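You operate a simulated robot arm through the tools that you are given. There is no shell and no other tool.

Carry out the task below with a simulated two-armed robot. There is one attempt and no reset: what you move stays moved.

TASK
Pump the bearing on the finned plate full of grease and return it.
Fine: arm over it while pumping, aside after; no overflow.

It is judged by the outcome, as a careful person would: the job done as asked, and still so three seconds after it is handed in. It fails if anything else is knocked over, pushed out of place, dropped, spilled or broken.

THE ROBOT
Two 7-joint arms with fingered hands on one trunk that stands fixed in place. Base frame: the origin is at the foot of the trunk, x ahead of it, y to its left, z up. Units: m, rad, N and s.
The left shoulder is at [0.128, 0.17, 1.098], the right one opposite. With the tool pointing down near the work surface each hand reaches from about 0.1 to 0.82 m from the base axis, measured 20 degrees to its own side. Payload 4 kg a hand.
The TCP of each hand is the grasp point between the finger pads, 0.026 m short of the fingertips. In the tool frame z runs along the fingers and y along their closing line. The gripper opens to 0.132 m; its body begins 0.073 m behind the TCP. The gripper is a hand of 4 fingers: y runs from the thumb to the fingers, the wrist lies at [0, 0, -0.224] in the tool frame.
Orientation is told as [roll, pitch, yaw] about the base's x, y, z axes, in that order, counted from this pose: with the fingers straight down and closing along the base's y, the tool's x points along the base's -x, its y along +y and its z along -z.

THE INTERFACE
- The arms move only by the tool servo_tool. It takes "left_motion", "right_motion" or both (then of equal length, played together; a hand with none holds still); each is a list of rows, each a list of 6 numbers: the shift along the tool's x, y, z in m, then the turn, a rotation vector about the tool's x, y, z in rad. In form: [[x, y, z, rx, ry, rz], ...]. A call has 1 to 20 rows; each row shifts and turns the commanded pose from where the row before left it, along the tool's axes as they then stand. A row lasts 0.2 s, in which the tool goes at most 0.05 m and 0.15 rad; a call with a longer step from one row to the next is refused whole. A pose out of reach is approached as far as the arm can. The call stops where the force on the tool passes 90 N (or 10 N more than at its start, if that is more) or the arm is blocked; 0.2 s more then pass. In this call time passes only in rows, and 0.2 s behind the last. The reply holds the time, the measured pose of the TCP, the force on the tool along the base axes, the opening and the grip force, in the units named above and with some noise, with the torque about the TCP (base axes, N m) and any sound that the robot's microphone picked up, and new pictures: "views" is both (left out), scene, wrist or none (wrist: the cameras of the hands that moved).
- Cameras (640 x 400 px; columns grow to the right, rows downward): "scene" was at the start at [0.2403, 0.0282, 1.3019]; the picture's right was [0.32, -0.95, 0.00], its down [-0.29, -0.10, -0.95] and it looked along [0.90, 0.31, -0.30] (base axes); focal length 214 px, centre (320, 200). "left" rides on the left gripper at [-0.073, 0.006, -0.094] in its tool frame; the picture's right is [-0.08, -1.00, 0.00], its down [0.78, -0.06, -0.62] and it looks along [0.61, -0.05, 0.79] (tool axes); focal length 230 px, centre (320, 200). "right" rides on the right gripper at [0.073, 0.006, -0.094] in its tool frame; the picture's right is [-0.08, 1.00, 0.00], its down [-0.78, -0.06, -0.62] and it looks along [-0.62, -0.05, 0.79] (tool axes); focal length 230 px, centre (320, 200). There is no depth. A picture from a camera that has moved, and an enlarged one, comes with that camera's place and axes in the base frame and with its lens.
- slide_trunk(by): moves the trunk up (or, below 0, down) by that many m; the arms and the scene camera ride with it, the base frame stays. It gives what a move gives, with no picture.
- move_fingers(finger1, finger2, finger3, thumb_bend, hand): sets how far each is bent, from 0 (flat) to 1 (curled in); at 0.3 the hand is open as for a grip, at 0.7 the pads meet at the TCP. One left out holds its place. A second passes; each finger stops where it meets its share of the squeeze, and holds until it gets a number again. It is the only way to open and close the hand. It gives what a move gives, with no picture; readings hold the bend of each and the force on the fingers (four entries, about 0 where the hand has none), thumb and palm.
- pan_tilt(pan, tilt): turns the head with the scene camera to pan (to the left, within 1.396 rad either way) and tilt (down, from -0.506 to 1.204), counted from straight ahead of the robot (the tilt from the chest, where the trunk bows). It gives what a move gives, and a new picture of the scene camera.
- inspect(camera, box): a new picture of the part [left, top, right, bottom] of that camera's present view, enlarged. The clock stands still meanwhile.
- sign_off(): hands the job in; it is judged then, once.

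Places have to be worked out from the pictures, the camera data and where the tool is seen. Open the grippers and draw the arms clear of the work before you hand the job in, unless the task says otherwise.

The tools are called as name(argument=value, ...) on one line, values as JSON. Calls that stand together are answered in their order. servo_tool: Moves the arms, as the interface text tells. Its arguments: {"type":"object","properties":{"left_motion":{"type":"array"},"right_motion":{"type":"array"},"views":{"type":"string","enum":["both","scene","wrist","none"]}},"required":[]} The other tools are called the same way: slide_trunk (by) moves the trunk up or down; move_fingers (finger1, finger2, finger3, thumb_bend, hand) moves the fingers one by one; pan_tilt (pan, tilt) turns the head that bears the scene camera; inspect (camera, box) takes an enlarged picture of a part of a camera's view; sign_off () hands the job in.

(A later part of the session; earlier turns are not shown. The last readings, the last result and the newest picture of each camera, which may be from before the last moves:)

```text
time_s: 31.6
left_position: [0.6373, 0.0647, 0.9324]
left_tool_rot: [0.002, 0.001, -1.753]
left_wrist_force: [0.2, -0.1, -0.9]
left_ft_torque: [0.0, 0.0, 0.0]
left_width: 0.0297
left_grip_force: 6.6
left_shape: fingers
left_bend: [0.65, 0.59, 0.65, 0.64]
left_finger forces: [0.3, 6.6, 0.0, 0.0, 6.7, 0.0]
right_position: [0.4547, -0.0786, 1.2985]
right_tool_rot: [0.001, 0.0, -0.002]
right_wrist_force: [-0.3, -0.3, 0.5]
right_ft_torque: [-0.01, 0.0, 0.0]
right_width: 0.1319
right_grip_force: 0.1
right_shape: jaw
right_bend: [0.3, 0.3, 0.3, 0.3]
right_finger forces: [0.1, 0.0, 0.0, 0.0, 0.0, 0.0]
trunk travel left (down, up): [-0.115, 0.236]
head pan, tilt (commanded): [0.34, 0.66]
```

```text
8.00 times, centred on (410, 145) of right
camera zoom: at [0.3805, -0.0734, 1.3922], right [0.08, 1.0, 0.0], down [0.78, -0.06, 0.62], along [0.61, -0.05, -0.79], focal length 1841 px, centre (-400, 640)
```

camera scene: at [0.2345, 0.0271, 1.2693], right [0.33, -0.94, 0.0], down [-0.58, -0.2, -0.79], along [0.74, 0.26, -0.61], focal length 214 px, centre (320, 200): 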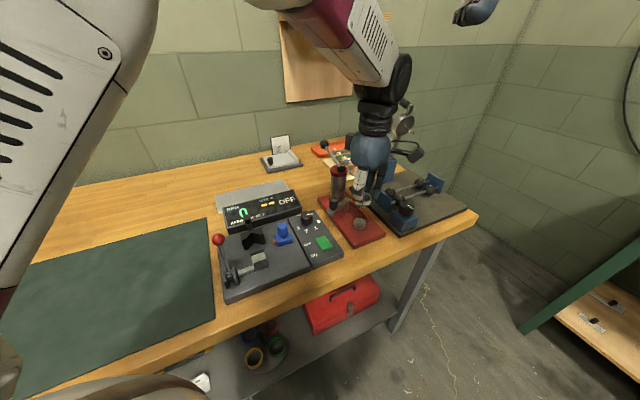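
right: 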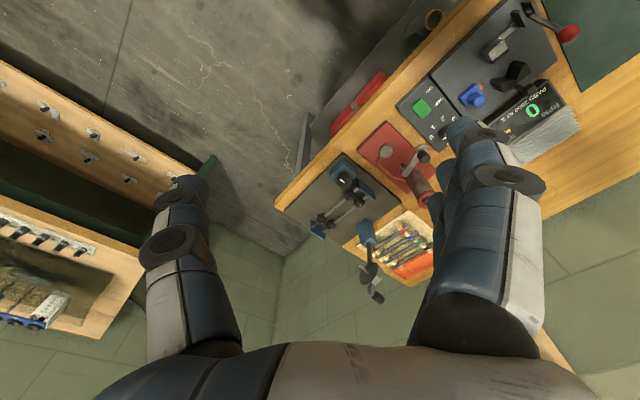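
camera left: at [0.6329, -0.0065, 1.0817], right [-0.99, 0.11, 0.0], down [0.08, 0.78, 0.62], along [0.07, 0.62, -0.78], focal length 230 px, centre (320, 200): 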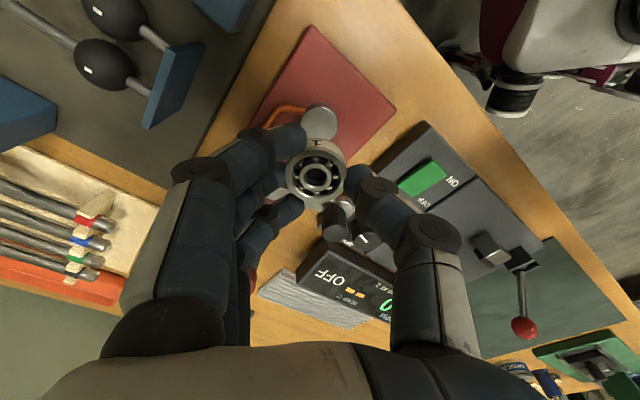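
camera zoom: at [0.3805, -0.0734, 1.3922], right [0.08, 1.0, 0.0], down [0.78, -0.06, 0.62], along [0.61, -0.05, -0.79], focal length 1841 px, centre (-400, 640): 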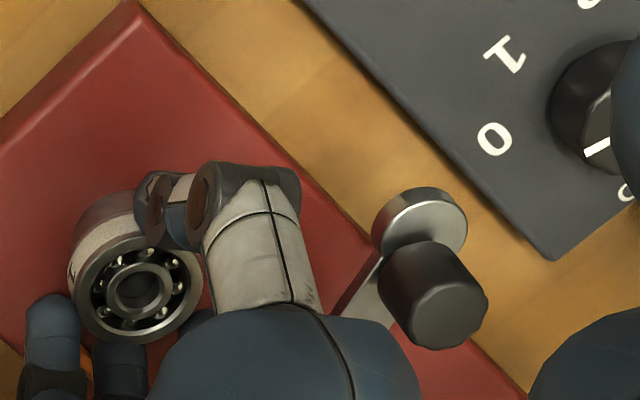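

Cross-checking the right and scene views, the bearing is ≈4 mm too far toward −y relative to the seat. I shift +4 mm along tool x and re-check.

servo_tool(left_motion=[[0.004, 0, 0, 0, 0, 0]], views="none")

inspect(camera="left", box=[260, 100, 380, 200])

inspect(camera="scene", box=[355, 205, 385, 230])

inspect(camera="right", box=[385, 130, 425, 165])

```text
time_s: 32.0
left_position: [0.6385, 0.0673, 0.9324]
left_tool_rot: [0.004, 0.002, -1.751]
left_wrist_force: [0.0, 0.4, -0.3]
left_ft_torque: [-0.02, 0.01, -0.03]
left_width: 0.03
left_grip_force: 6.7
left_shape: fingers
left_bend: [0.65, 0.59, 0.65, 0.64]
left_finger forces: [0.2, 6.6, 0.1, 0.0, 6.8, 0.0]
right_position: [0.4542, -0.0785, 1.2987]
right_tool_rot: [0.0, 0.001, 0.0]
right_wrist_force: [0.3, -0.1, 0.1]
right_ft_torque: [0.0, 0.04, -0.04]
right_width: 0.132
right_grip_force: 0.1
right_shape: jaw
right_bend: [0.3, 0.3, 0.3, 0.3]
right_finger forces: [0.0, 0.1, 0.0, 0.1, 0.2, 0.1]
trunk travel left (down, up): [-0.115, 0.236]
head pan, tilt (commanded): [0.34, 0.66]
```

```text
4.00 times, centred on (320, 150) of left
camera zoom: at [0.6307, -0.0051, 1.0264], right [-0.99, 0.1, 0.0], down [0.08, 0.78, 0.62], along [0.07, 0.61, -0.79], focal length 920 px, centre (320, 400)
```

zoom: 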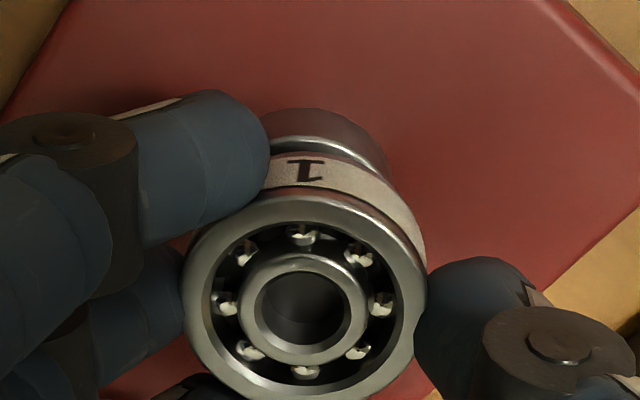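

```text
16.00 times, centred on (370, 218) of scene
camera zoom: at [0.2337, 0.0271, 1.2696], right [0.33, -0.94, 0.0], down [-0.58, -0.2, -0.79], along [0.74, 0.26, -0.61], focal length 3432 px, centre (-480, -80)
```

zoom: 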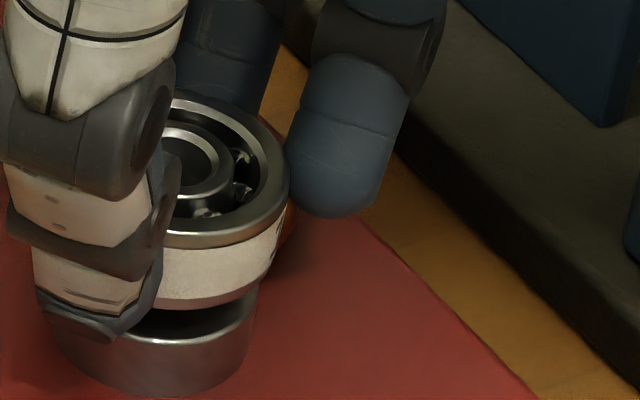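

```text
11.43 times, centred on (405, 148) of right
camera zoom: at [0.38, -0.0733, 1.3926], right [0.08, 1.0, 0.0], down [0.78, -0.06, 0.62], along [0.62, -0.05, -0.79], focal length 2629 px, centre (-651, 800)
```

zoom: 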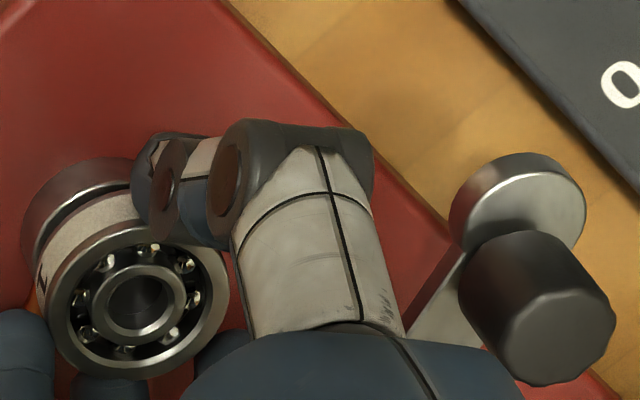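

After the shift all three views agree the bearing is within ≈1 mm of the seat axis, about 9 mm above it. I lower in small steps watching the force.

servo_tool(left_motion=[[0, 0, 0.006, 0, 0, 0]], views="none")

inspect(camera="scene", box=[355, 205, 385, 230])

inspect(camera="left", box=[260, 100, 380, 200])

```text
time_s: 32.4
left_position: [0.6384, 0.0683, 0.9251]
left_tool_rot: [0.004, 0.001, -1.752]
left_wrist_force: [-0.1, -0.3, -1.0]
left_ft_torque: [-0.01, -0.01, 0.04]
left_width: 0.0299
left_grip_force: 6.8
left_shape: fingers
left_bend: [0.65, 0.59, 0.65, 0.64]
left_finger forces: [0.4, 6.7, 0.0, 0.0, 6.7, 0.1]
right_position: [0.4532, -0.0789, 1.2991]
right_tool_rot: [0.001, 0.002, 0.0]
right_wrist_force: [1.6, 0.5, 0.1]
right_ft_torque: [0.01, 0.02, 0.01]
right_width: 0.1318
right_grip_force: 0.1
right_shape: jaw
right_bend: [0.3, 0.3, 0.3, 0.3]
right_finger forces: [0.0, 0.0, 0.0, 0.0, 0.0, 0.0]
trunk travel left (down, up): [-0.115, 0.236]
head pan, tilt (commanded): [0.34, 0.66]
```

```text
16.00 times, centred on (370, 218) of scene
camera zoom: at [0.2338, 0.0271, 1.2696], right [0.33, -0.94, 0.0], down [-0.58, -0.2, -0.79], along [0.74, 0.26, -0.61], focal length 3432 px, centre (-480, -80)
```

zoom: 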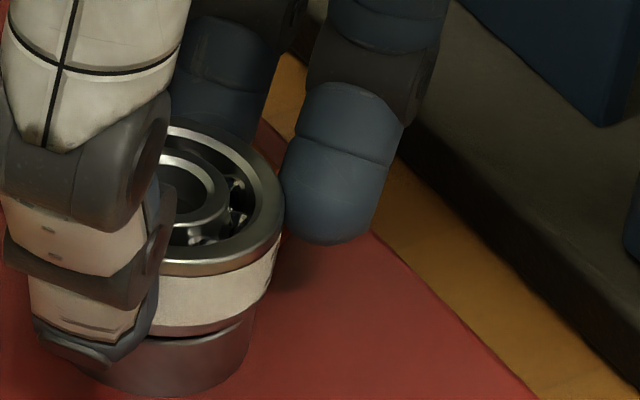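

```text
4.00 times, centred on (320, 150) of left
camera zoom: at [0.6309, -0.0051, 1.0205], right [-0.99, 0.1, 0.0], down [0.08, 0.78, 0.62], along [0.07, 0.61, -0.79], focal length 920 px, centre (320, 400)
```

zoom: 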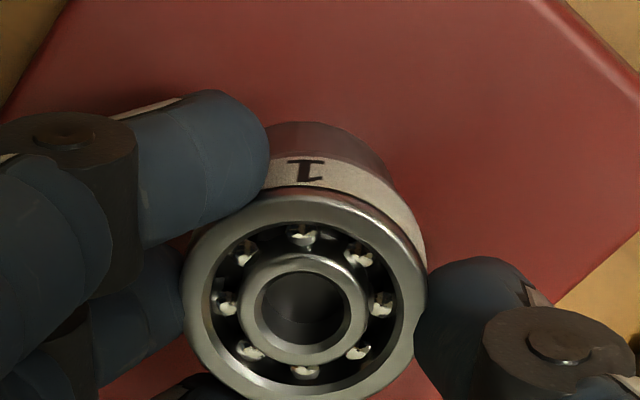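

Almost touching and still centred to about 1 mm; no contact force yet. I go down 3 mm more with a 1 mm trim.

servo_tool(left_motion=[[0.001, 0, 0.003, 0, 0, 0]], views="none")

inspect(camera="scene", box=[355, 205, 385, 230])

inspect(camera="right", box=[385, 130, 425, 165])

```text
time_s: 32.8
left_position: [0.6386, 0.0695, 0.9229]
left_tool_rot: [0.003, 0.001, -1.752]
left_wrist_force: [0.1, 0.8, 0.3]
left_ft_torque: [-0.01, -0.02, -0.01]
left_width: 0.0301
left_grip_force: 7.3
left_shape: fingers
left_bend: [0.65, 0.59, 0.65, 0.64]
left_finger forces: [0.1, 6.7, 0.0, 0.1, 7.0, 0.0]
right_position: [0.4538, -0.079, 1.2999]
right_tool_rot: [-0.001, -0.003, 0.0]
right_wrist_force: [0.2, -0.5, 0.1]
right_ft_torque: [0.01, -0.02, -0.02]
right_width: 0.132
right_grip_force: 0.1
right_shape: jaw
right_bend: [0.3, 0.3, 0.3, 0.3]
right_finger forces: [0.0, 0.0, 0.0, 0.0, 0.0, 0.0]
trunk travel left (down, up): [-0.115, 0.236]
head pan, tilt (commanded): [0.34, 0.66]
```

```text
16.00 times, centred on (370, 218) of scene
camera zoom: at [0.2334, 0.0271, 1.2697], right [0.33, -0.94, 0.0], down [-0.58, -0.2, -0.79], along [0.74, 0.26, -0.61], focal length 3432 px, centre (-480, -80)
```

zoom: 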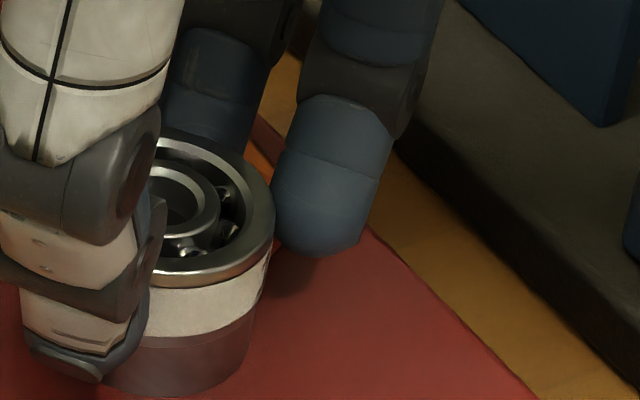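

```text
11.43 times, centred on (405, 148) of right
camera zoom: at [0.3796, -0.0734, 1.3927], right [0.08, 1.0, 0.0], down [0.78, -0.06, 0.62], along [0.62, -0.05, -0.79], focal length 2629 px, centre (-651, 800)
```

zoom: 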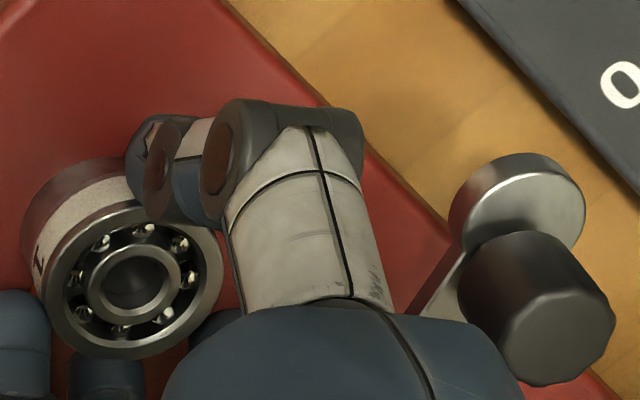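

The load has come off the hand and the bearing sits flush on the seat. I lower another millimetre to confirm contact, then relax the grip evenly.

servo_tool(left_motion=[[0, 0, 0.0015, 0, 0, 0]], views="none")

move_fingers(hand="left", finger2=0.62, thumb_bend=0.64)

inspect(camera="scene", box=[355, 205, 385, 230])

```text
time_s: 33.2
left_position: [0.6387, 0.0682, 0.9231]
left_tool_rot: [0.003, 0.002, -1.752]
left_wrist_force: [-0.3, -1.0, 2.3]
left_ft_torque: [-0.03, -0.05, 0.02]
left_width: 0.0303
left_grip_force: 6.9
left_shape: fingers
left_bend: [0.65, 0.6, 0.65, 0.64]
left_finger forces: [0.2, 7.1, 0.0, 0.0, 7.4, 0.1]
right_position: [0.4531, -0.0783, 1.2994]
right_tool_rot: [-0.001, -0.003, -0.003]
right_wrist_force: [-0.2, 0.2, 0.2]
right_ft_torque: [0.02, -0.01, -0.03]
right_width: 0.1318
right_grip_force: 0.1
right_shape: jaw
right_bend: [0.3, 0.3, 0.3, 0.3]
right_finger forces: [0.0, 0.1, 0.0, 0.0, 0.0, 0.0]
trunk travel left (down, up): [-0.115, 0.236]
head pan, tilt (commanded): [0.34, 0.66]
```

```text
time_s: 34.2
left_position: [0.6388, 0.069, 0.9234]
left_tool_rot: [0.004, 0.002, -1.753]
left_wrist_force: [-0.6, 0.3, 3.4]
left_ft_torque: [-0.04, -0.05, -0.02]
left_width: 0.0307
left_grip_force: 3.7
left_shape: fingers
left_bend: [0.65, 0.59, 0.65, 0.63]
left_finger forces: [0.2, 3.6, 0.0, 0.0, 3.8, 0.0]
right_position: [0.454, -0.0797, 1.2993]
right_tool_rot: [0.0, -0.001, -0.002]
right_wrist_force: [0.7, 0.7, 0.0]
right_ft_torque: [-0.02, 0.02, 0.03]
right_width: 0.1317
right_grip_force: 0.1
right_shape: jaw
right_bend: [0.3, 0.3, 0.3, 0.3]
right_finger forces: [0.1, 0.1, 0.1, 0.0, 0.0, 0.0]
trunk travel left (down, up): [-0.115, 0.236]
head pan, tilt (commanded): [0.34, 0.66]
```

```text
16.00 times, centred on (370, 218) of scene
camera zoom: at [0.2331, 0.027, 1.2698], right [0.33, -0.94, 0.0], down [-0.58, -0.2, -0.79], along [0.74, 0.26, -0.61], focal length 3432 px, centre (-480, -80)
```

zoom: 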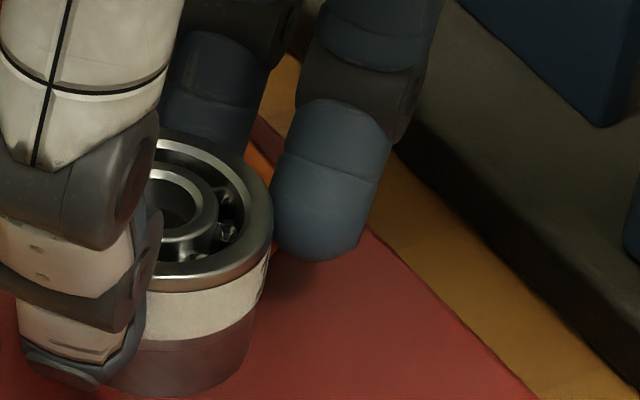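

Contact is confirmed (≈3 N). I open thumb and middle finger to let go.

move_fingers(hand="left", finger1=0.6, finger2=0.55, finger3=0.6, thumb_bend=0.55)

inspect(camera="scene", box=[345, 195, 395, 240])

inspect(camera="left", box=[240, 80, 400, 200])

inspect(camera="right", box=[385, 130, 425, 165])

```text
time_s: 35.2
left_position: [0.6382, 0.0688, 0.922]
left_tool_rot: [0.003, 0.003, -1.752]
left_wrist_force: [-0.8, 0.1, -0.2]
left_ft_torque: [-0.02, 0.0, 0.01]
left_width: 0.0461
left_grip_force: 0.1
left_shape: fingers
left_bend: [0.6, 0.55, 0.6, 0.55]
left_finger forces: [0.0, 0.0, 0.1, 0.1, 0.0, 0.0]
right_position: [0.4527, -0.0788, 1.2997]
right_tool_rot: [0.0, -0.002, -0.001]
right_wrist_force: [0.1, -0.4, -0.2]
right_ft_torque: [-0.04, 0.03, 0.0]
right_width: 0.1319
right_grip_force: 0.1
right_shape: jaw
right_bend: [0.3, 0.3, 0.3, 0.3]
right_finger forces: [0.0, 0.1, 0.0, 0.0, 0.0, 0.0]
trunk travel left (down, up): [-0.115, 0.236]
head pan, tilt (commanded): [0.34, 0.66]
```

```text
8.89 times, centred on (370, 218) of scene
camera zoom: at [0.2334, 0.0271, 1.2697], right [0.33, -0.94, 0.0], down [-0.58, -0.2, -0.79], along [0.74, 0.26, -0.61], focal length 1906 px, centre (-124, 44)
```

zoom: 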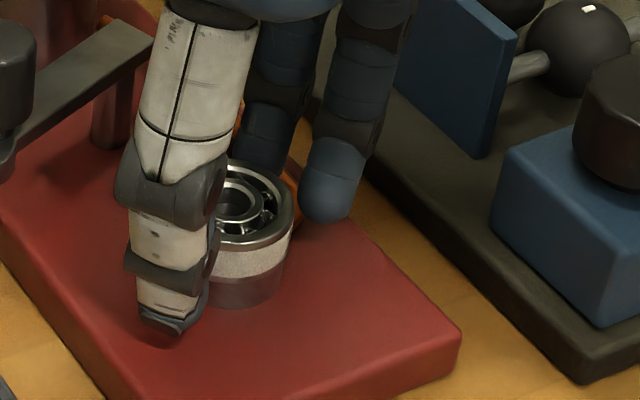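

```text
3.33 times, centred on (320, 140) of left
camera zoom: at [0.631, -0.004, 1.0166], right [-0.99, 0.1, 0.0], down [0.08, 0.78, 0.62], along [0.07, 0.61, -0.79], focal length 767 px, centre (320, 400)
```

zoom: 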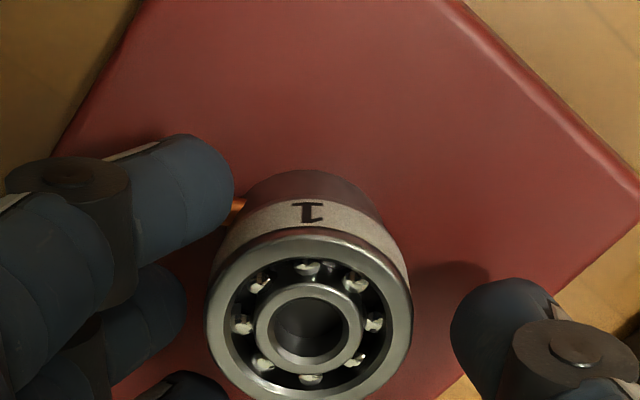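

```text
11.43 times, centred on (405, 148) of right
camera zoom: at [0.3796, -0.0734, 1.3927], right [0.08, 1.0, 0.0], down [0.78, -0.06, 0.62], along [0.62, -0.05, -0.79], focal length 2629 px, centre (-651, 800)
```

zoom: 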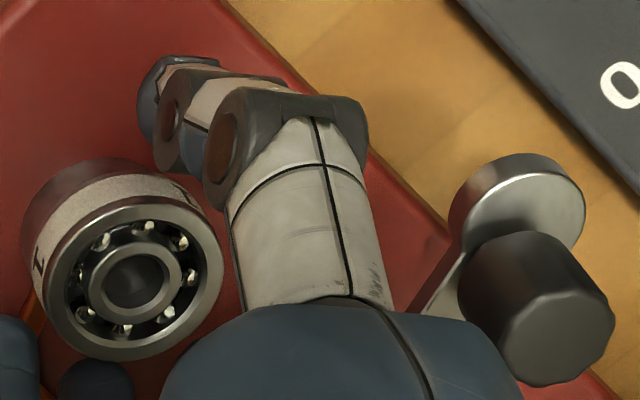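

The bearing stands concentric on the seat and all fingers are free. I lift the left hand straight up.

servo_tool(left_motion=[[0, 0, -0.01, 0, 0, 0], [0, 0, -0.02, 0, 0, 0], [0, 0, -0.03, 0, 0, 0], [0, 0, -0.045, 0, 0, 0], [0, 0, -0.045, 0, 0, 0]], views="both")

inspect(camera="scene", box=[325, 180, 395, 245])

inspect(camera="left", box=[220, 40, 420, 200])

inspect(camera="right", box=[370, 120, 450, 190])

```text
time_s: 36.4
left_position: [0.6382, 0.0684, 1.0733]
left_tool_rot: [0.003, 0.002, -1.751]
left_wrist_force: [-0.1, 0.8, 0.3]
left_ft_torque: [-0.02, 0.01, -0.03]
left_width: 0.0463
left_grip_force: 0.1
left_shape: fingers
left_bend: [0.6, 0.55, 0.6, 0.55]
left_finger forces: [0.0, 0.0, 0.0, 0.0, 0.0, 0.0]
right_position: [0.4526, -0.0785, 1.2988]
right_tool_rot: [-0.001, -0.002, -0.002]
right_wrist_force: [-0.3, 0.2, 1.0]
right_ft_torque: [0.0, -0.01, 0.01]
right_width: 0.132
right_grip_force: 0.0
right_shape: jaw
right_bend: [0.3, 0.3, 0.3, 0.3]
right_finger forces: [0.0, 0.1, 0.0, 0.1, 0.0, 0.0]
trunk travel left (down, up): [-0.115, 0.236]
head pan, tilt (commanded): [0.34, 0.66]
camera scene: at [0.2328, 0.0271, 1.27], right [0.33, -0.94, 0.0], down [-0.58, -0.2, -0.79], along [0.75, 0.26, -0.61], focal length 214 px, centre (320, 200)
camera left: at [0.6303, -0.0047, 1.1674], right [-0.99, 0.1, 0.0], down [0.08, 0.78, 0.62], along [0.07, 0.61, -0.79], focal length 230 px, centre (320, 200)
```

scene: 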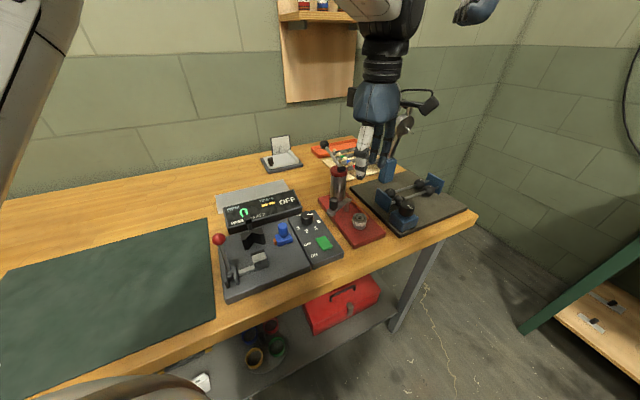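
left: 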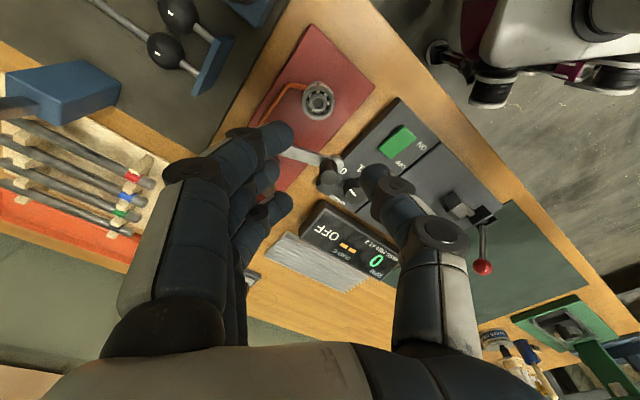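

```text
6.15 times, centred on (360, 212) of scene
camera zoom: at [0.2328, 0.0271, 1.27], right [0.33, -0.94, 0.0], down [-0.58, -0.2, -0.79], along [0.75, 0.26, -0.61], focal length 1320 px, centre (74, 123)
```

zoom: 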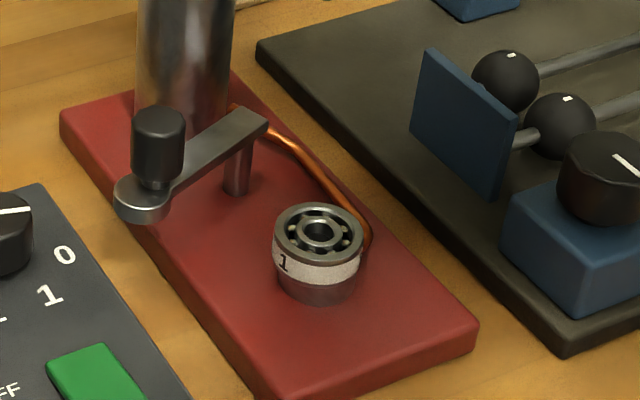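

```text
2.50 times, centred on (320, 120) of left
camera zoom: at [0.6303, -0.0047, 1.1674], right [-0.99, 0.1, 0.0], down [0.08, 0.78, 0.62], along [0.07, 0.61, -0.79], focal length 575 px, centre (320, 400)
```

zoom: 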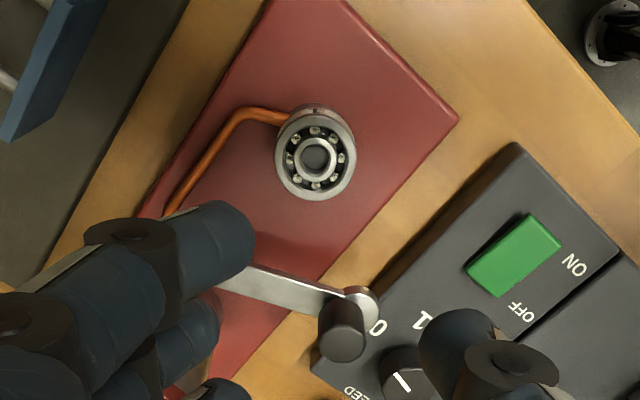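

```text
5.71 times, centred on (410, 155) of right
camera zoom: at [0.3788, -0.0734, 1.3931], right [0.08, 1.0, 0.0], down [0.78, -0.06, 0.62], along [0.62, -0.05, -0.79], focal length 1315 px, centre (-194, 457)
```

zoom: 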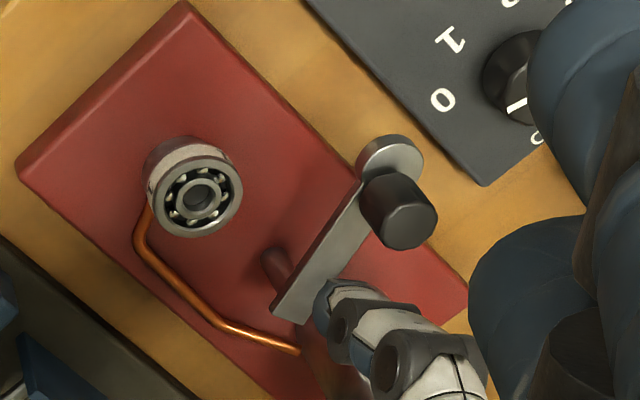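

The bearing is well seated and clear. Next I'll use the left hand to swing the pump's arm over it: turn to yaw ≈ −0.35 and hover above the black knob near (0.627, 0.137).

servo_tool(left_motion=[[0, 0, -0.02, 0, 0, 0], [0, 0, 0, 0, 0, -0.14], [0, 0, 0, 0, 0, -0.14], [0, 0, 0, 0, 0, -0.14], [0, 0, 0, 0, 0, -0.14], [0, 0, 0, 0, 0, -0.14], [0, 0, 0, 0, 0, -0.14], [0, 0, 0, 0, 0, -0.14], [0, 0, 0, 0, 0, -0.14], [0, 0, 0, 0, 0, -0.14], [0, 0, 0, 0, 0, -0.14], [0.017, 0.0305, 0, 0, 0, 0], [0.017, 0.0305, 0, 0, 0, 0]], views="both")

inspect(camera="left", box=[220, 60, 420, 220])

inspect(camera="scene", box=[310, 150, 400, 240])

```text
time_s: 39.2
left_position: [0.6265, 0.1392, 1.0919]
left_tool_rot: [0.004, -0.001, -0.354]
left_wrist_force: [-0.3, 0.3, 0.3]
left_ft_torque: [-0.01, -0.02, 0.02]
left_width: 0.046
left_grip_force: 0.0
left_shape: fingers
left_bend: [0.6, 0.55, 0.6, 0.55]
left_finger forces: [0.1, 0.0, 0.0, 0.0, 0.1, 0.0]
right_position: [0.453, -0.0776, 1.2995]
right_tool_rot: [0.001, -0.002, -0.002]
right_wrist_force: [-0.3, 0.6, 0.3]
right_ft_torque: [-0.05, 0.03, -0.01]
right_width: 0.1318
right_grip_force: 0.0
right_shape: jaw
right_bend: [0.3, 0.3, 0.3, 0.3]
right_finger forces: [0.0, 0.0, 0.0, 0.1, 0.1, 0.0]
trunk travel left (down, up): [-0.115, 0.236]
head pan, tilt (commanded): [0.34, 0.66]
camera scene: at [0.2393, 0.022, 1.2822], right [0.25, -0.97, 0.0], down [-0.48, -0.13, -0.87], along [0.84, 0.22, -0.5], focal length 214 px, centre (320, 200)
camera left: at [0.6971, 0.1188, 1.1867], right [-0.27, -0.96, 0.0], down [-0.76, 0.21, 0.61], along [-0.59, 0.17, -0.79], focal length 230 px, centre (320, 200)
```

scene: 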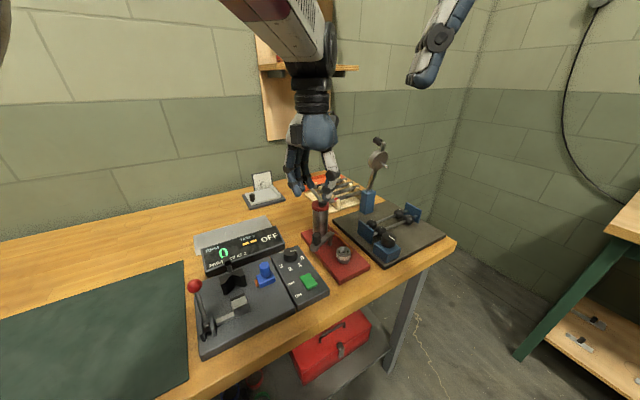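
left: 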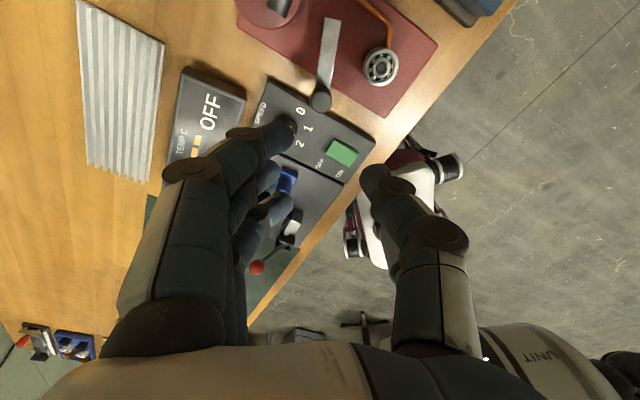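

```text
2.50 times, centred on (320, 140) of left
camera zoom: at [0.6971, 0.1188, 1.1867], right [-0.27, -0.96, 0.0], down [-0.76, 0.21, 0.61], along [-0.59, 0.17, -0.79], focal length 575 px, centre (320, 350)
```

zoom: 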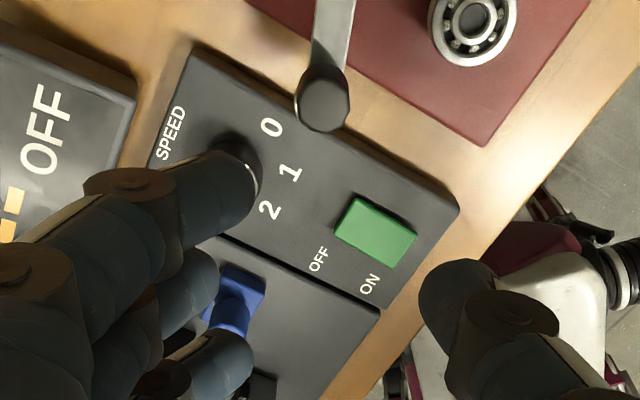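

```text
4.44 times, centred on (355, 195) of scene
camera zoom: at [0.2393, 0.022, 1.2822], right [0.25, -0.97, 0.0], down [-0.48, -0.13, -0.87], along [0.84, 0.22, -0.5], focal length 953 px, centre (164, 222)
```

zoom: 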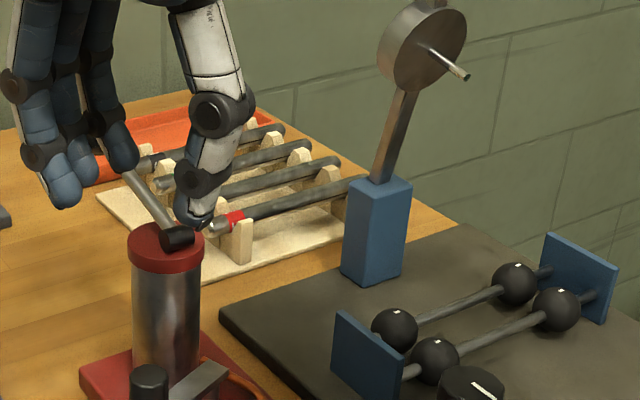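

The scene camera got nudged (its pose changed), so at this yaw my left arm touches the head. I turn back to yaw −1.57, where it was clear, and will instead push the knob sideways with closed fingers; the knob is refined to about (0.634, 0.133).

servo_tool(left_motion=[[0, 0, 0, 0, 0, 0.1352], [0, 0, 0, 0, 0, 0.1352], [0, 0, 0, 0, 0, 0.1352], [0, 0, 0, 0, 0, 0.1352], [0, 0, 0, 0, 0, 0.1352], [0, 0, 0, 0, 0, 0.1352], [0, 0, 0, 0, 0, 0.1352], [0, 0, 0, 0, 0, 0.1352], [0, 0, 0, 0, 0, 0.1352]], views="scene")

move_fingers(hand="left", finger1=0.68, finger2=0.68, finger3=0.68, thumb_bend=0.68)

inspect(camera="left", box=[0, 0, 640, 400])

```text
time_s: 41.2
left_position: [0.6269, 0.1392, 1.0921]
left_tool_rot: [0.005, 0.002, -1.572]
left_wrist_force: [0.2, -0.1, 0.1]
left_ft_torque: [0.0, -0.01, 0.03]
left_width: 0.0463
left_grip_force: 0.2
left_shape: fingers
left_bend: [0.6, 0.55, 0.6, 0.55]
left_finger forces: [0.1, 0.0, 0.0, 0.1, 0.0, 0.1]
right_position: [0.4543, -0.078, 1.3002]
right_tool_rot: [-0.001, 0.001, -0.002]
right_wrist_force: [-0.3, 0.4, 0.4]
right_ft_torque: [0.0, 0.01, -0.01]
right_width: 0.1317
right_grip_force: 0.1
right_shape: jaw
right_bend: [0.3, 0.3, 0.3, 0.3]
right_finger forces: [0.0, 0.1, 0.0, 0.1, 0.0, 0.0]
trunk travel left (down, up): [-0.115, 0.236]
head pan, tilt (commanded): [0.34, 0.66]
camera scene: at [0.2334, 0.0271, 1.2697], right [0.33, -0.94, 0.0], down [-0.58, -0.2, -0.79], along [0.74, 0.26, -0.61], focal length 214 px, centre (320, 200)
```

scene: 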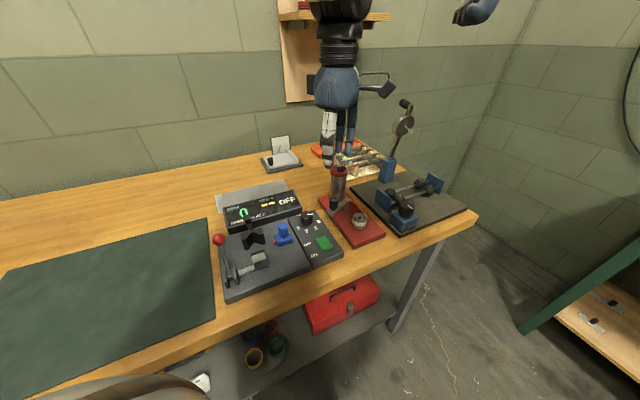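

```text
time_s: 42.2
left_position: [0.6268, 0.1379, 1.0921]
left_tool_rot: [0.003, 0.002, -1.569]
left_wrist_force: [-0.6, 0.2, 0.1]
left_ft_torque: [-0.02, -0.01, -0.01]
left_width: 0.0187
left_grip_force: 0.0
left_shape: fingers
left_bend: [0.68, 0.68, 0.68, 0.68]
left_finger forces: [0.0, 0.0, 0.0, 0.0, 0.1, 0.1]
right_position: [0.4546, -0.0781, 1.2983]
right_tool_rot: [-0.001, 0.0, -0.001]
right_wrist_force: [-0.5, -0.8, -0.6]
right_ft_torque: [-0.03, 0.06, -0.01]
right_width: 0.1321
right_grip_force: 0.1
right_shape: jaw
right_bend: [0.3, 0.3, 0.3, 0.3]
right_finger forces: [0.0, 0.0, 0.1, 0.0, 0.0, 0.0]
trunk travel left (down, up): [-0.115, 0.236]
head pan, tilt (commanded): [0.34, 0.66]
```

```text
1.00 times, centred on (320, 200) of left (not enlarged: the box is as wide or as high as the picture)
camera zoom: at [0.6327, 0.0643, 1.1864], right [-1.0, -0.08, 0.0], down [-0.06, 0.78, 0.62], along [-0.05, 0.62, -0.79], focal length 230 px, centre (320, 200)
```

zoom: 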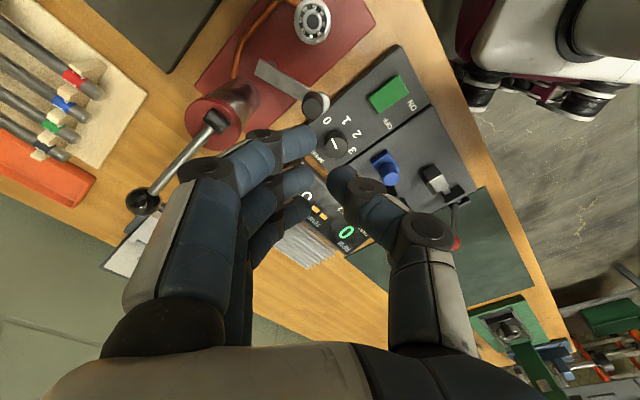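

The head is back to normal. I move to y ≈ 0.197 and descend to z ≈ 0.962 so the first finger's side sits behind the knob (tips above the arm's disc and the speed knob).

servo_tool(left_motion=[[0.029, 0.0005, 0, 0, 0, 0], [0.0295, 0.0005, 0, 0, 0, 0], [0, 0, 0.0433, 0, 0, 0], [0, 0, 0.0433, 0, 0, 0], [0, 0, 0.0433, 0, 0, 0]], views="both")

inspect(camera="left", box=[220, 40, 420, 240])

inspect(camera="scene", box=[300, 160, 390, 240])

inspect(camera="right", box=[370, 100, 500, 210])

```text
time_s: 43.4
left_position: [0.63, 0.1972, 0.9612]
left_tool_rot: [0.003, 0.001, -1.572]
left_wrist_force: [-0.3, 0.2, 0.3]
left_ft_torque: [-0.03, 0.0, 0.0]
left_width: 0.0183
left_grip_force: 0.0
left_shape: fingers
left_bend: [0.68, 0.68, 0.68, 0.68]
left_finger forces: [0.1, 0.0, 0.0, 0.0, 0.1, 0.0]
right_position: [0.4551, -0.0776, 1.2983]
right_tool_rot: [0.002, 0.001, -0.001]
right_wrist_force: [0.4, -0.2, -0.5]
right_ft_torque: [0.01, -0.01, -0.01]
right_width: 0.132
right_grip_force: 0.1
right_shape: jaw
right_bend: [0.3, 0.3, 0.3, 0.3]
right_finger forces: [0.0, 0.0, 0.0, 0.0, 0.0, 0.1]
trunk travel left (down, up): [-0.115, 0.236]
head pan, tilt (commanded): [0.34, 0.66]
camera scene: at [0.2344, 0.0271, 1.2694], right [0.33, -0.94, 0.0], down [-0.58, -0.2, -0.79], along [0.74, 0.26, -0.61], focal length 214 px, centre (320, 200)
camera left: at [0.6361, 0.1236, 1.0555], right [-1.0, -0.08, 0.0], down [-0.06, 0.78, 0.62], along [-0.05, 0.62, -0.79], focal length 230 px, centre (320, 200)
```

scene: 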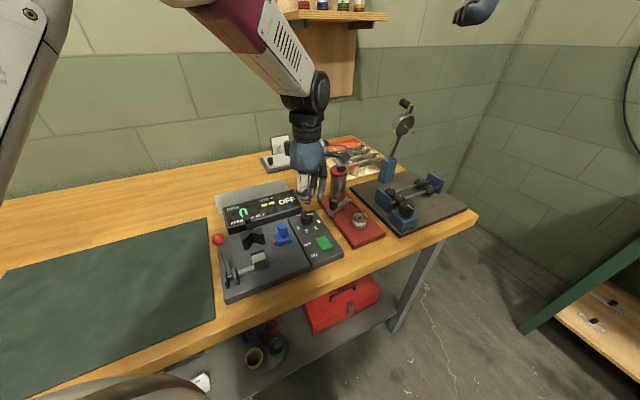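
left: 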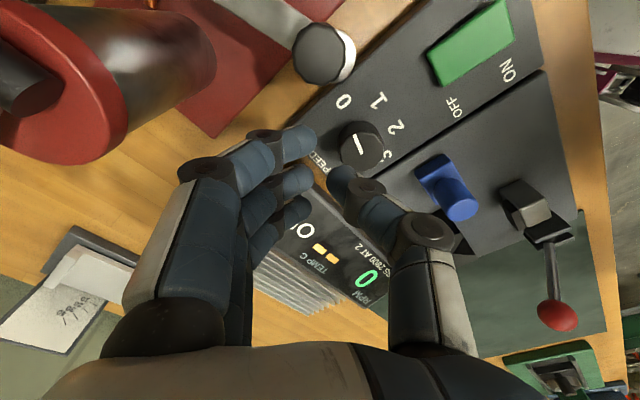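

```text
2.00 times, centred on (320, 140) of left
camera zoom: at [0.6361, 0.1236, 1.0555], right [-1.0, -0.08, 0.0], down [-0.06, 0.78, 0.62], along [-0.05, 0.62, -0.79], focal length 460 px, centre (320, 320)
```

zoom: 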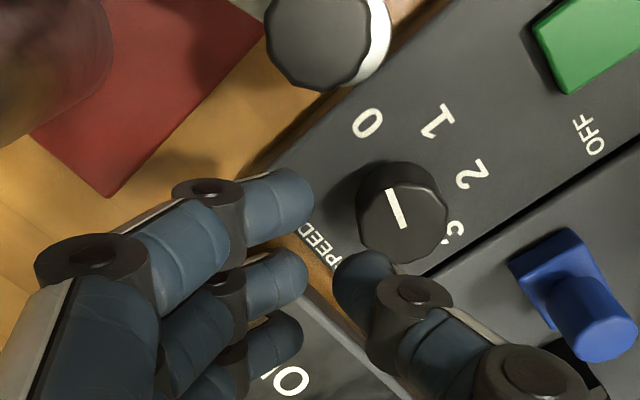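

```text
5.00 times, centred on (345, 200) of scene
camera zoom: at [0.2344, 0.0271, 1.2694], right [0.33, -0.94, 0.0], down [-0.58, -0.2, -0.79], along [0.74, 0.26, -0.61], focal length 1072 px, centre (195, 200)
```

zoom: 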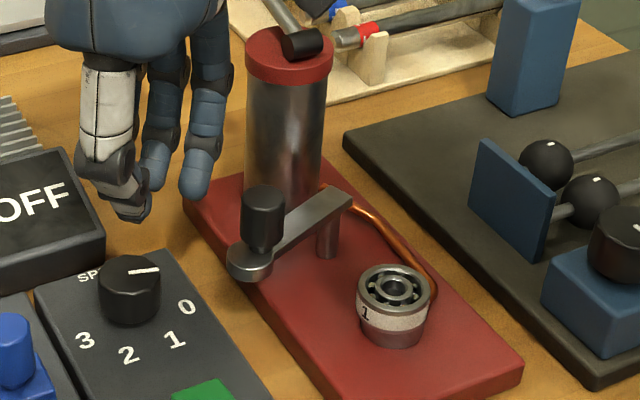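

```text
3.64 times, centred on (435, 155) of right
camera zoom: at [0.3809, -0.0733, 1.3921], right [0.08, 1.0, 0.0], down [0.79, -0.06, 0.62], along [0.61, -0.05, -0.79], focal length 837 px, centre (-98, 364)
```

zoom: 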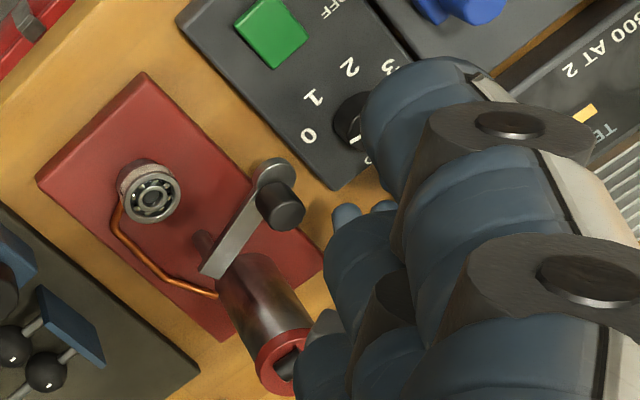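

The knob is at about (0.635, 0.137) and finger 1's side faces it. I push along −y in gentle steps, first about 45 mm total.

servo_tool(left_motion=[[-0.011, -0.008, 0, 0, 0, 0], [-0.011, 0, 0, 0, 0, 0], [-0.011, 0, 0, 0, 0, 0], [-0.011, 0, 0, 0, 0, 0]], views="none")

inspect(camera="left", box=[220, 20, 420, 220])

inspect(camera="scene", box=[320, 170, 390, 240])

inspect(camera="right", box=[370, 110, 470, 200])

```text
time_s: 44.4
left_position: [0.6205, 0.1527, 0.9629]
left_tool_rot: [0.004, -0.002, -1.571]
left_wrist_force: [-0.6, 0.7, -0.9]
left_ft_torque: [0.02, -0.01, -0.03]
left_width: 0.0177
left_grip_force: 0.2
left_shape: fingers
left_bend: [0.69, 0.68, 0.68, 0.68]
left_finger forces: [0.3, 0.0, 0.1, 0.0, 0.1, 0.0]
right_position: [0.4531, -0.0784, 1.2977]
right_tool_rot: [0.002, 0.0, -0.003]
right_wrist_force: [0.8, 0.8, -0.4]
right_ft_torque: [0.03, 0.03, 0.01]
right_width: 0.1321
right_grip_force: 0.0
right_shape: jaw
right_bend: [0.3, 0.3, 0.3, 0.3]
right_finger forces: [0.0, 0.1, 0.0, 0.1, 0.0, 0.1]
trunk travel left (down, up): [-0.115, 0.236]
head pan, tilt (commanded): [0.34, 0.66]
```

```text
2.00 times, centred on (320, 120) of left
camera zoom: at [0.6265, 0.0786, 1.0567], right [-1.0, -0.08, 0.0], down [-0.06, 0.78, 0.62], along [-0.05, 0.62, -0.79], focal length 460 px, centre (320, 360)
```

zoom: 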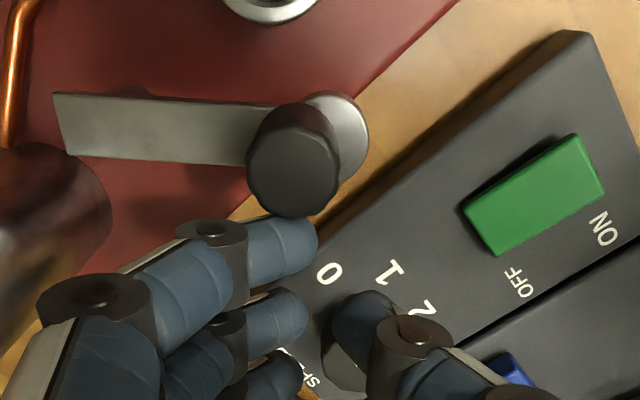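

```text
5.71 times, centred on (355, 205) of scene
camera zoom: at [0.2334, 0.027, 1.2697], right [0.33, -0.94, 0.0], down [-0.58, -0.2, -0.79], along [0.74, 0.26, -0.61], focal length 1226 px, centre (120, 171)
```

zoom: 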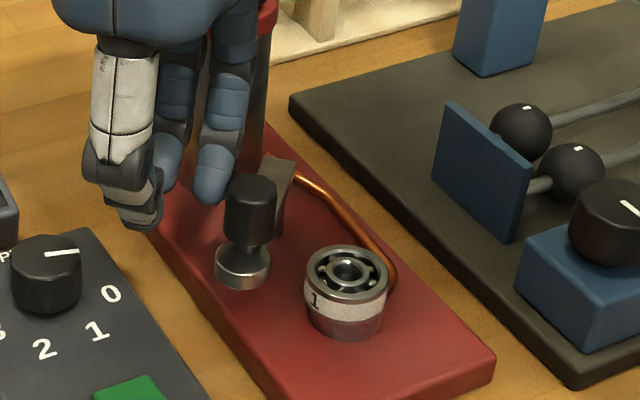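

```text
4.44 times, centred on (420, 155) of right
camera zoom: at [0.3797, -0.0734, 1.3927], right [0.08, 1.0, 0.0], down [0.78, -0.06, 0.62], along [0.62, -0.05, -0.79], focal length 1022 px, centre (-124, 400)
```

zoom: 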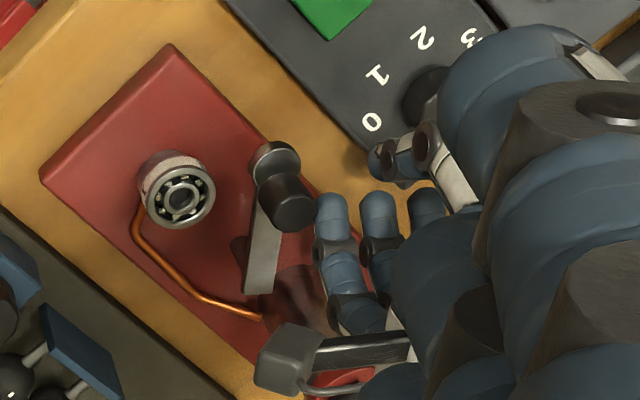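

The arm swings easily with the push (now about half way). I continue 27 mm more.

servo_tool(left_motion=[[-0.009, 0, 0, 0, 0, 0], [-0.009, 0, 0, 0, 0, 0], [-0.009, 0.002, 0, 0, 0, 0]], views="none")

inspect(camera="left", box=[220, 20, 420, 220])

inspect(camera="scene", box=[330, 180, 390, 240])

inspect(camera="right", box=[380, 120, 450, 190])

```text
time_s: 45.2
left_position: [0.6227, 0.1256, 0.9619]
left_tool_rot: [0.003, 0.002, -1.573]
left_wrist_force: [1.0, 1.3, -0.4]
left_ft_torque: [-0.01, 0.01, 0.01]
left_width: 0.018
left_grip_force: 0.0
left_shape: fingers
left_bend: [0.68, 0.68, 0.68, 0.68]
left_finger forces: [0.4, 0.0, 0.0, 0.0, 0.0, 0.0]
right_position: [0.4539, -0.0794, 1.2986]
right_tool_rot: [0.001, 0.0, -0.003]
right_wrist_force: [0.2, 0.4, 0.2]
right_ft_torque: [-0.02, -0.01, 0.03]
right_width: 0.1321
right_grip_force: 0.0
right_shape: jaw
right_bend: [0.3, 0.3, 0.3, 0.3]
right_finger forces: [0.0, 0.0, 0.1, 0.0, 0.0, 0.0]
trunk travel left (down, up): [-0.115, 0.236]
head pan, tilt (commanded): [0.34, 0.66]
```

```text
2.00 times, centred on (320, 120) of left
camera zoom: at [0.6282, 0.052, 1.0564], right [-1.0, -0.08, 0.0], down [-0.06, 0.78, 0.62], along [-0.05, 0.62, -0.79], focal length 460 px, centre (320, 360)
```

zoom: 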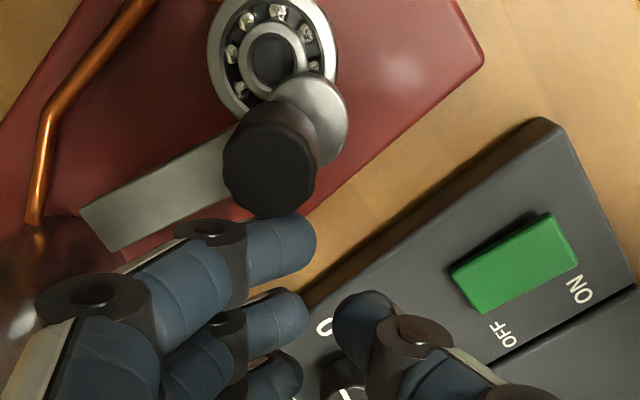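

```text
6.67 times, centred on (360, 210) of scene
camera zoom: at [0.2335, 0.027, 1.2697], right [0.33, -0.94, 0.0], down [-0.58, -0.2, -0.79], along [0.74, 0.26, -0.61], focal length 1430 px, centre (53, 133)
```

zoom: 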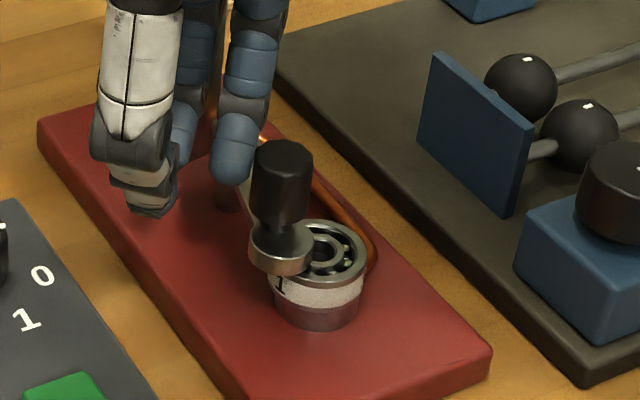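

```text
5.71 times, centred on (415, 155) of right
camera zoom: at [0.3798, -0.0735, 1.3926], right [0.08, 1.0, 0.0], down [0.78, -0.06, 0.62], along [0.62, -0.05, -0.79], focal length 1315 px, centre (-223, 457)
```

zoom: 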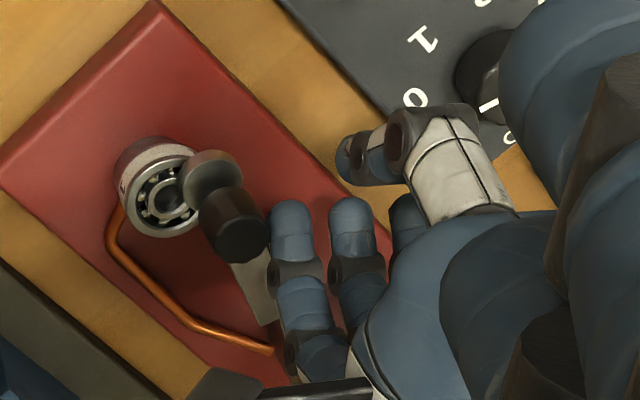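

The disc is sliding over the bearing with clearance. I push the last ≈12 mm in two small steps.

servo_tool(left_motion=[[-0.006, 0.002, 0, 0, 0, 0], [-0.006, 0.002, 0, 0, 0, 0]], views="none")

inspect(camera="left", box=[220, 20, 420, 220])

inspect(camera="scene", box=[330, 180, 390, 240])

inspect(camera="right", box=[380, 120, 450, 190])

```text
time_s: 45.8
left_position: [0.6259, 0.1143, 0.9626]
left_tool_rot: [0.002, 0.002, -1.571]
left_wrist_force: [-0.2, 0.7, 0.0]
left_ft_torque: [-0.04, -0.01, 0.01]
left_width: 0.0184
left_grip_force: 0.0
left_shape: fingers
left_bend: [0.68, 0.68, 0.68, 0.68]
left_finger forces: [0.1, 0.1, 0.0, 0.0, 0.0, 0.0]
right_position: [0.4546, -0.0786, 1.2988]
right_tool_rot: [-0.001, -0.001, -0.001]
right_wrist_force: [0.6, 0.0, -0.7]
right_ft_torque: [0.02, -0.02, -0.03]
right_width: 0.1319
right_grip_force: 0.2
right_shape: jaw
right_bend: [0.3, 0.3, 0.3, 0.3]
right_finger forces: [0.0, 0.1, 0.0, 0.0, 0.0, 0.1]
trunk travel left (down, up): [-0.115, 0.236]
head pan, tilt (commanded): [0.34, 0.66]
```

```text
2.00 times, centred on (320, 120) of left
camera zoom: at [0.632, 0.0398, 1.0563], right [-1.0, -0.08, 0.0], down [-0.06, 0.78, 0.62], along [-0.05, 0.62, -0.79], focal length 460 px, centre (320, 360)
```

zoom: 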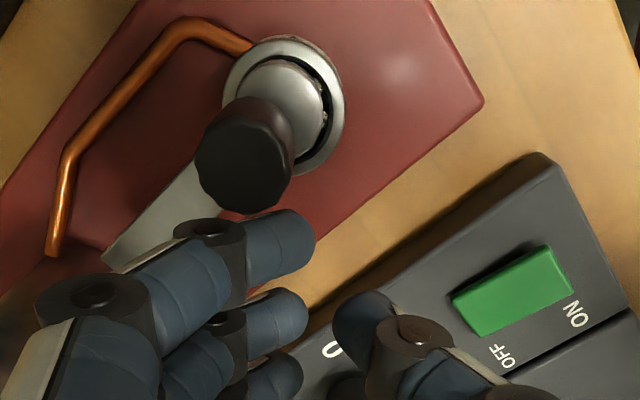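

```text
6.67 times, centred on (360, 210) of scene
camera zoom: at [0.2334, 0.027, 1.2697], right [0.33, -0.94, 0.0], down [-0.58, -0.2, -0.79], along [0.74, 0.26, -0.61], focal length 1430 px, centre (53, 133)
```

zoom: 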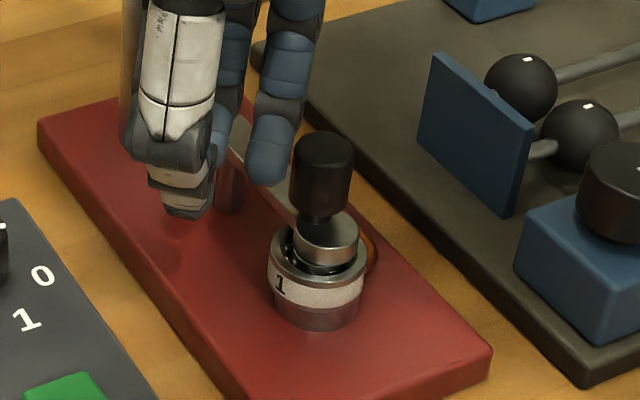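

```text
5.71 times, centred on (415, 155) of right
camera zoom: at [0.3797, -0.0734, 1.3927], right [0.08, 1.0, 0.0], down [0.78, -0.06, 0.62], along [0.62, -0.05, -0.79], focal length 1315 px, centre (-223, 457)
```

zoom: 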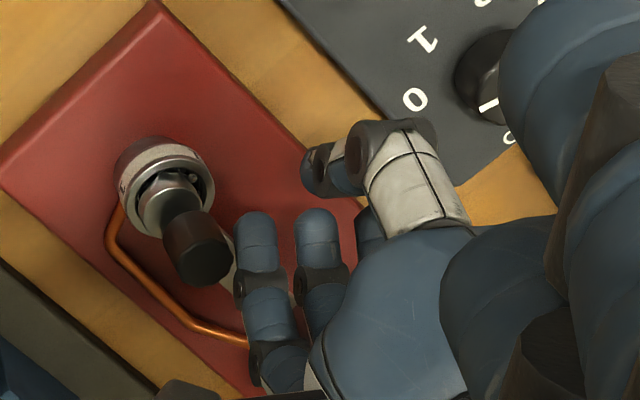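

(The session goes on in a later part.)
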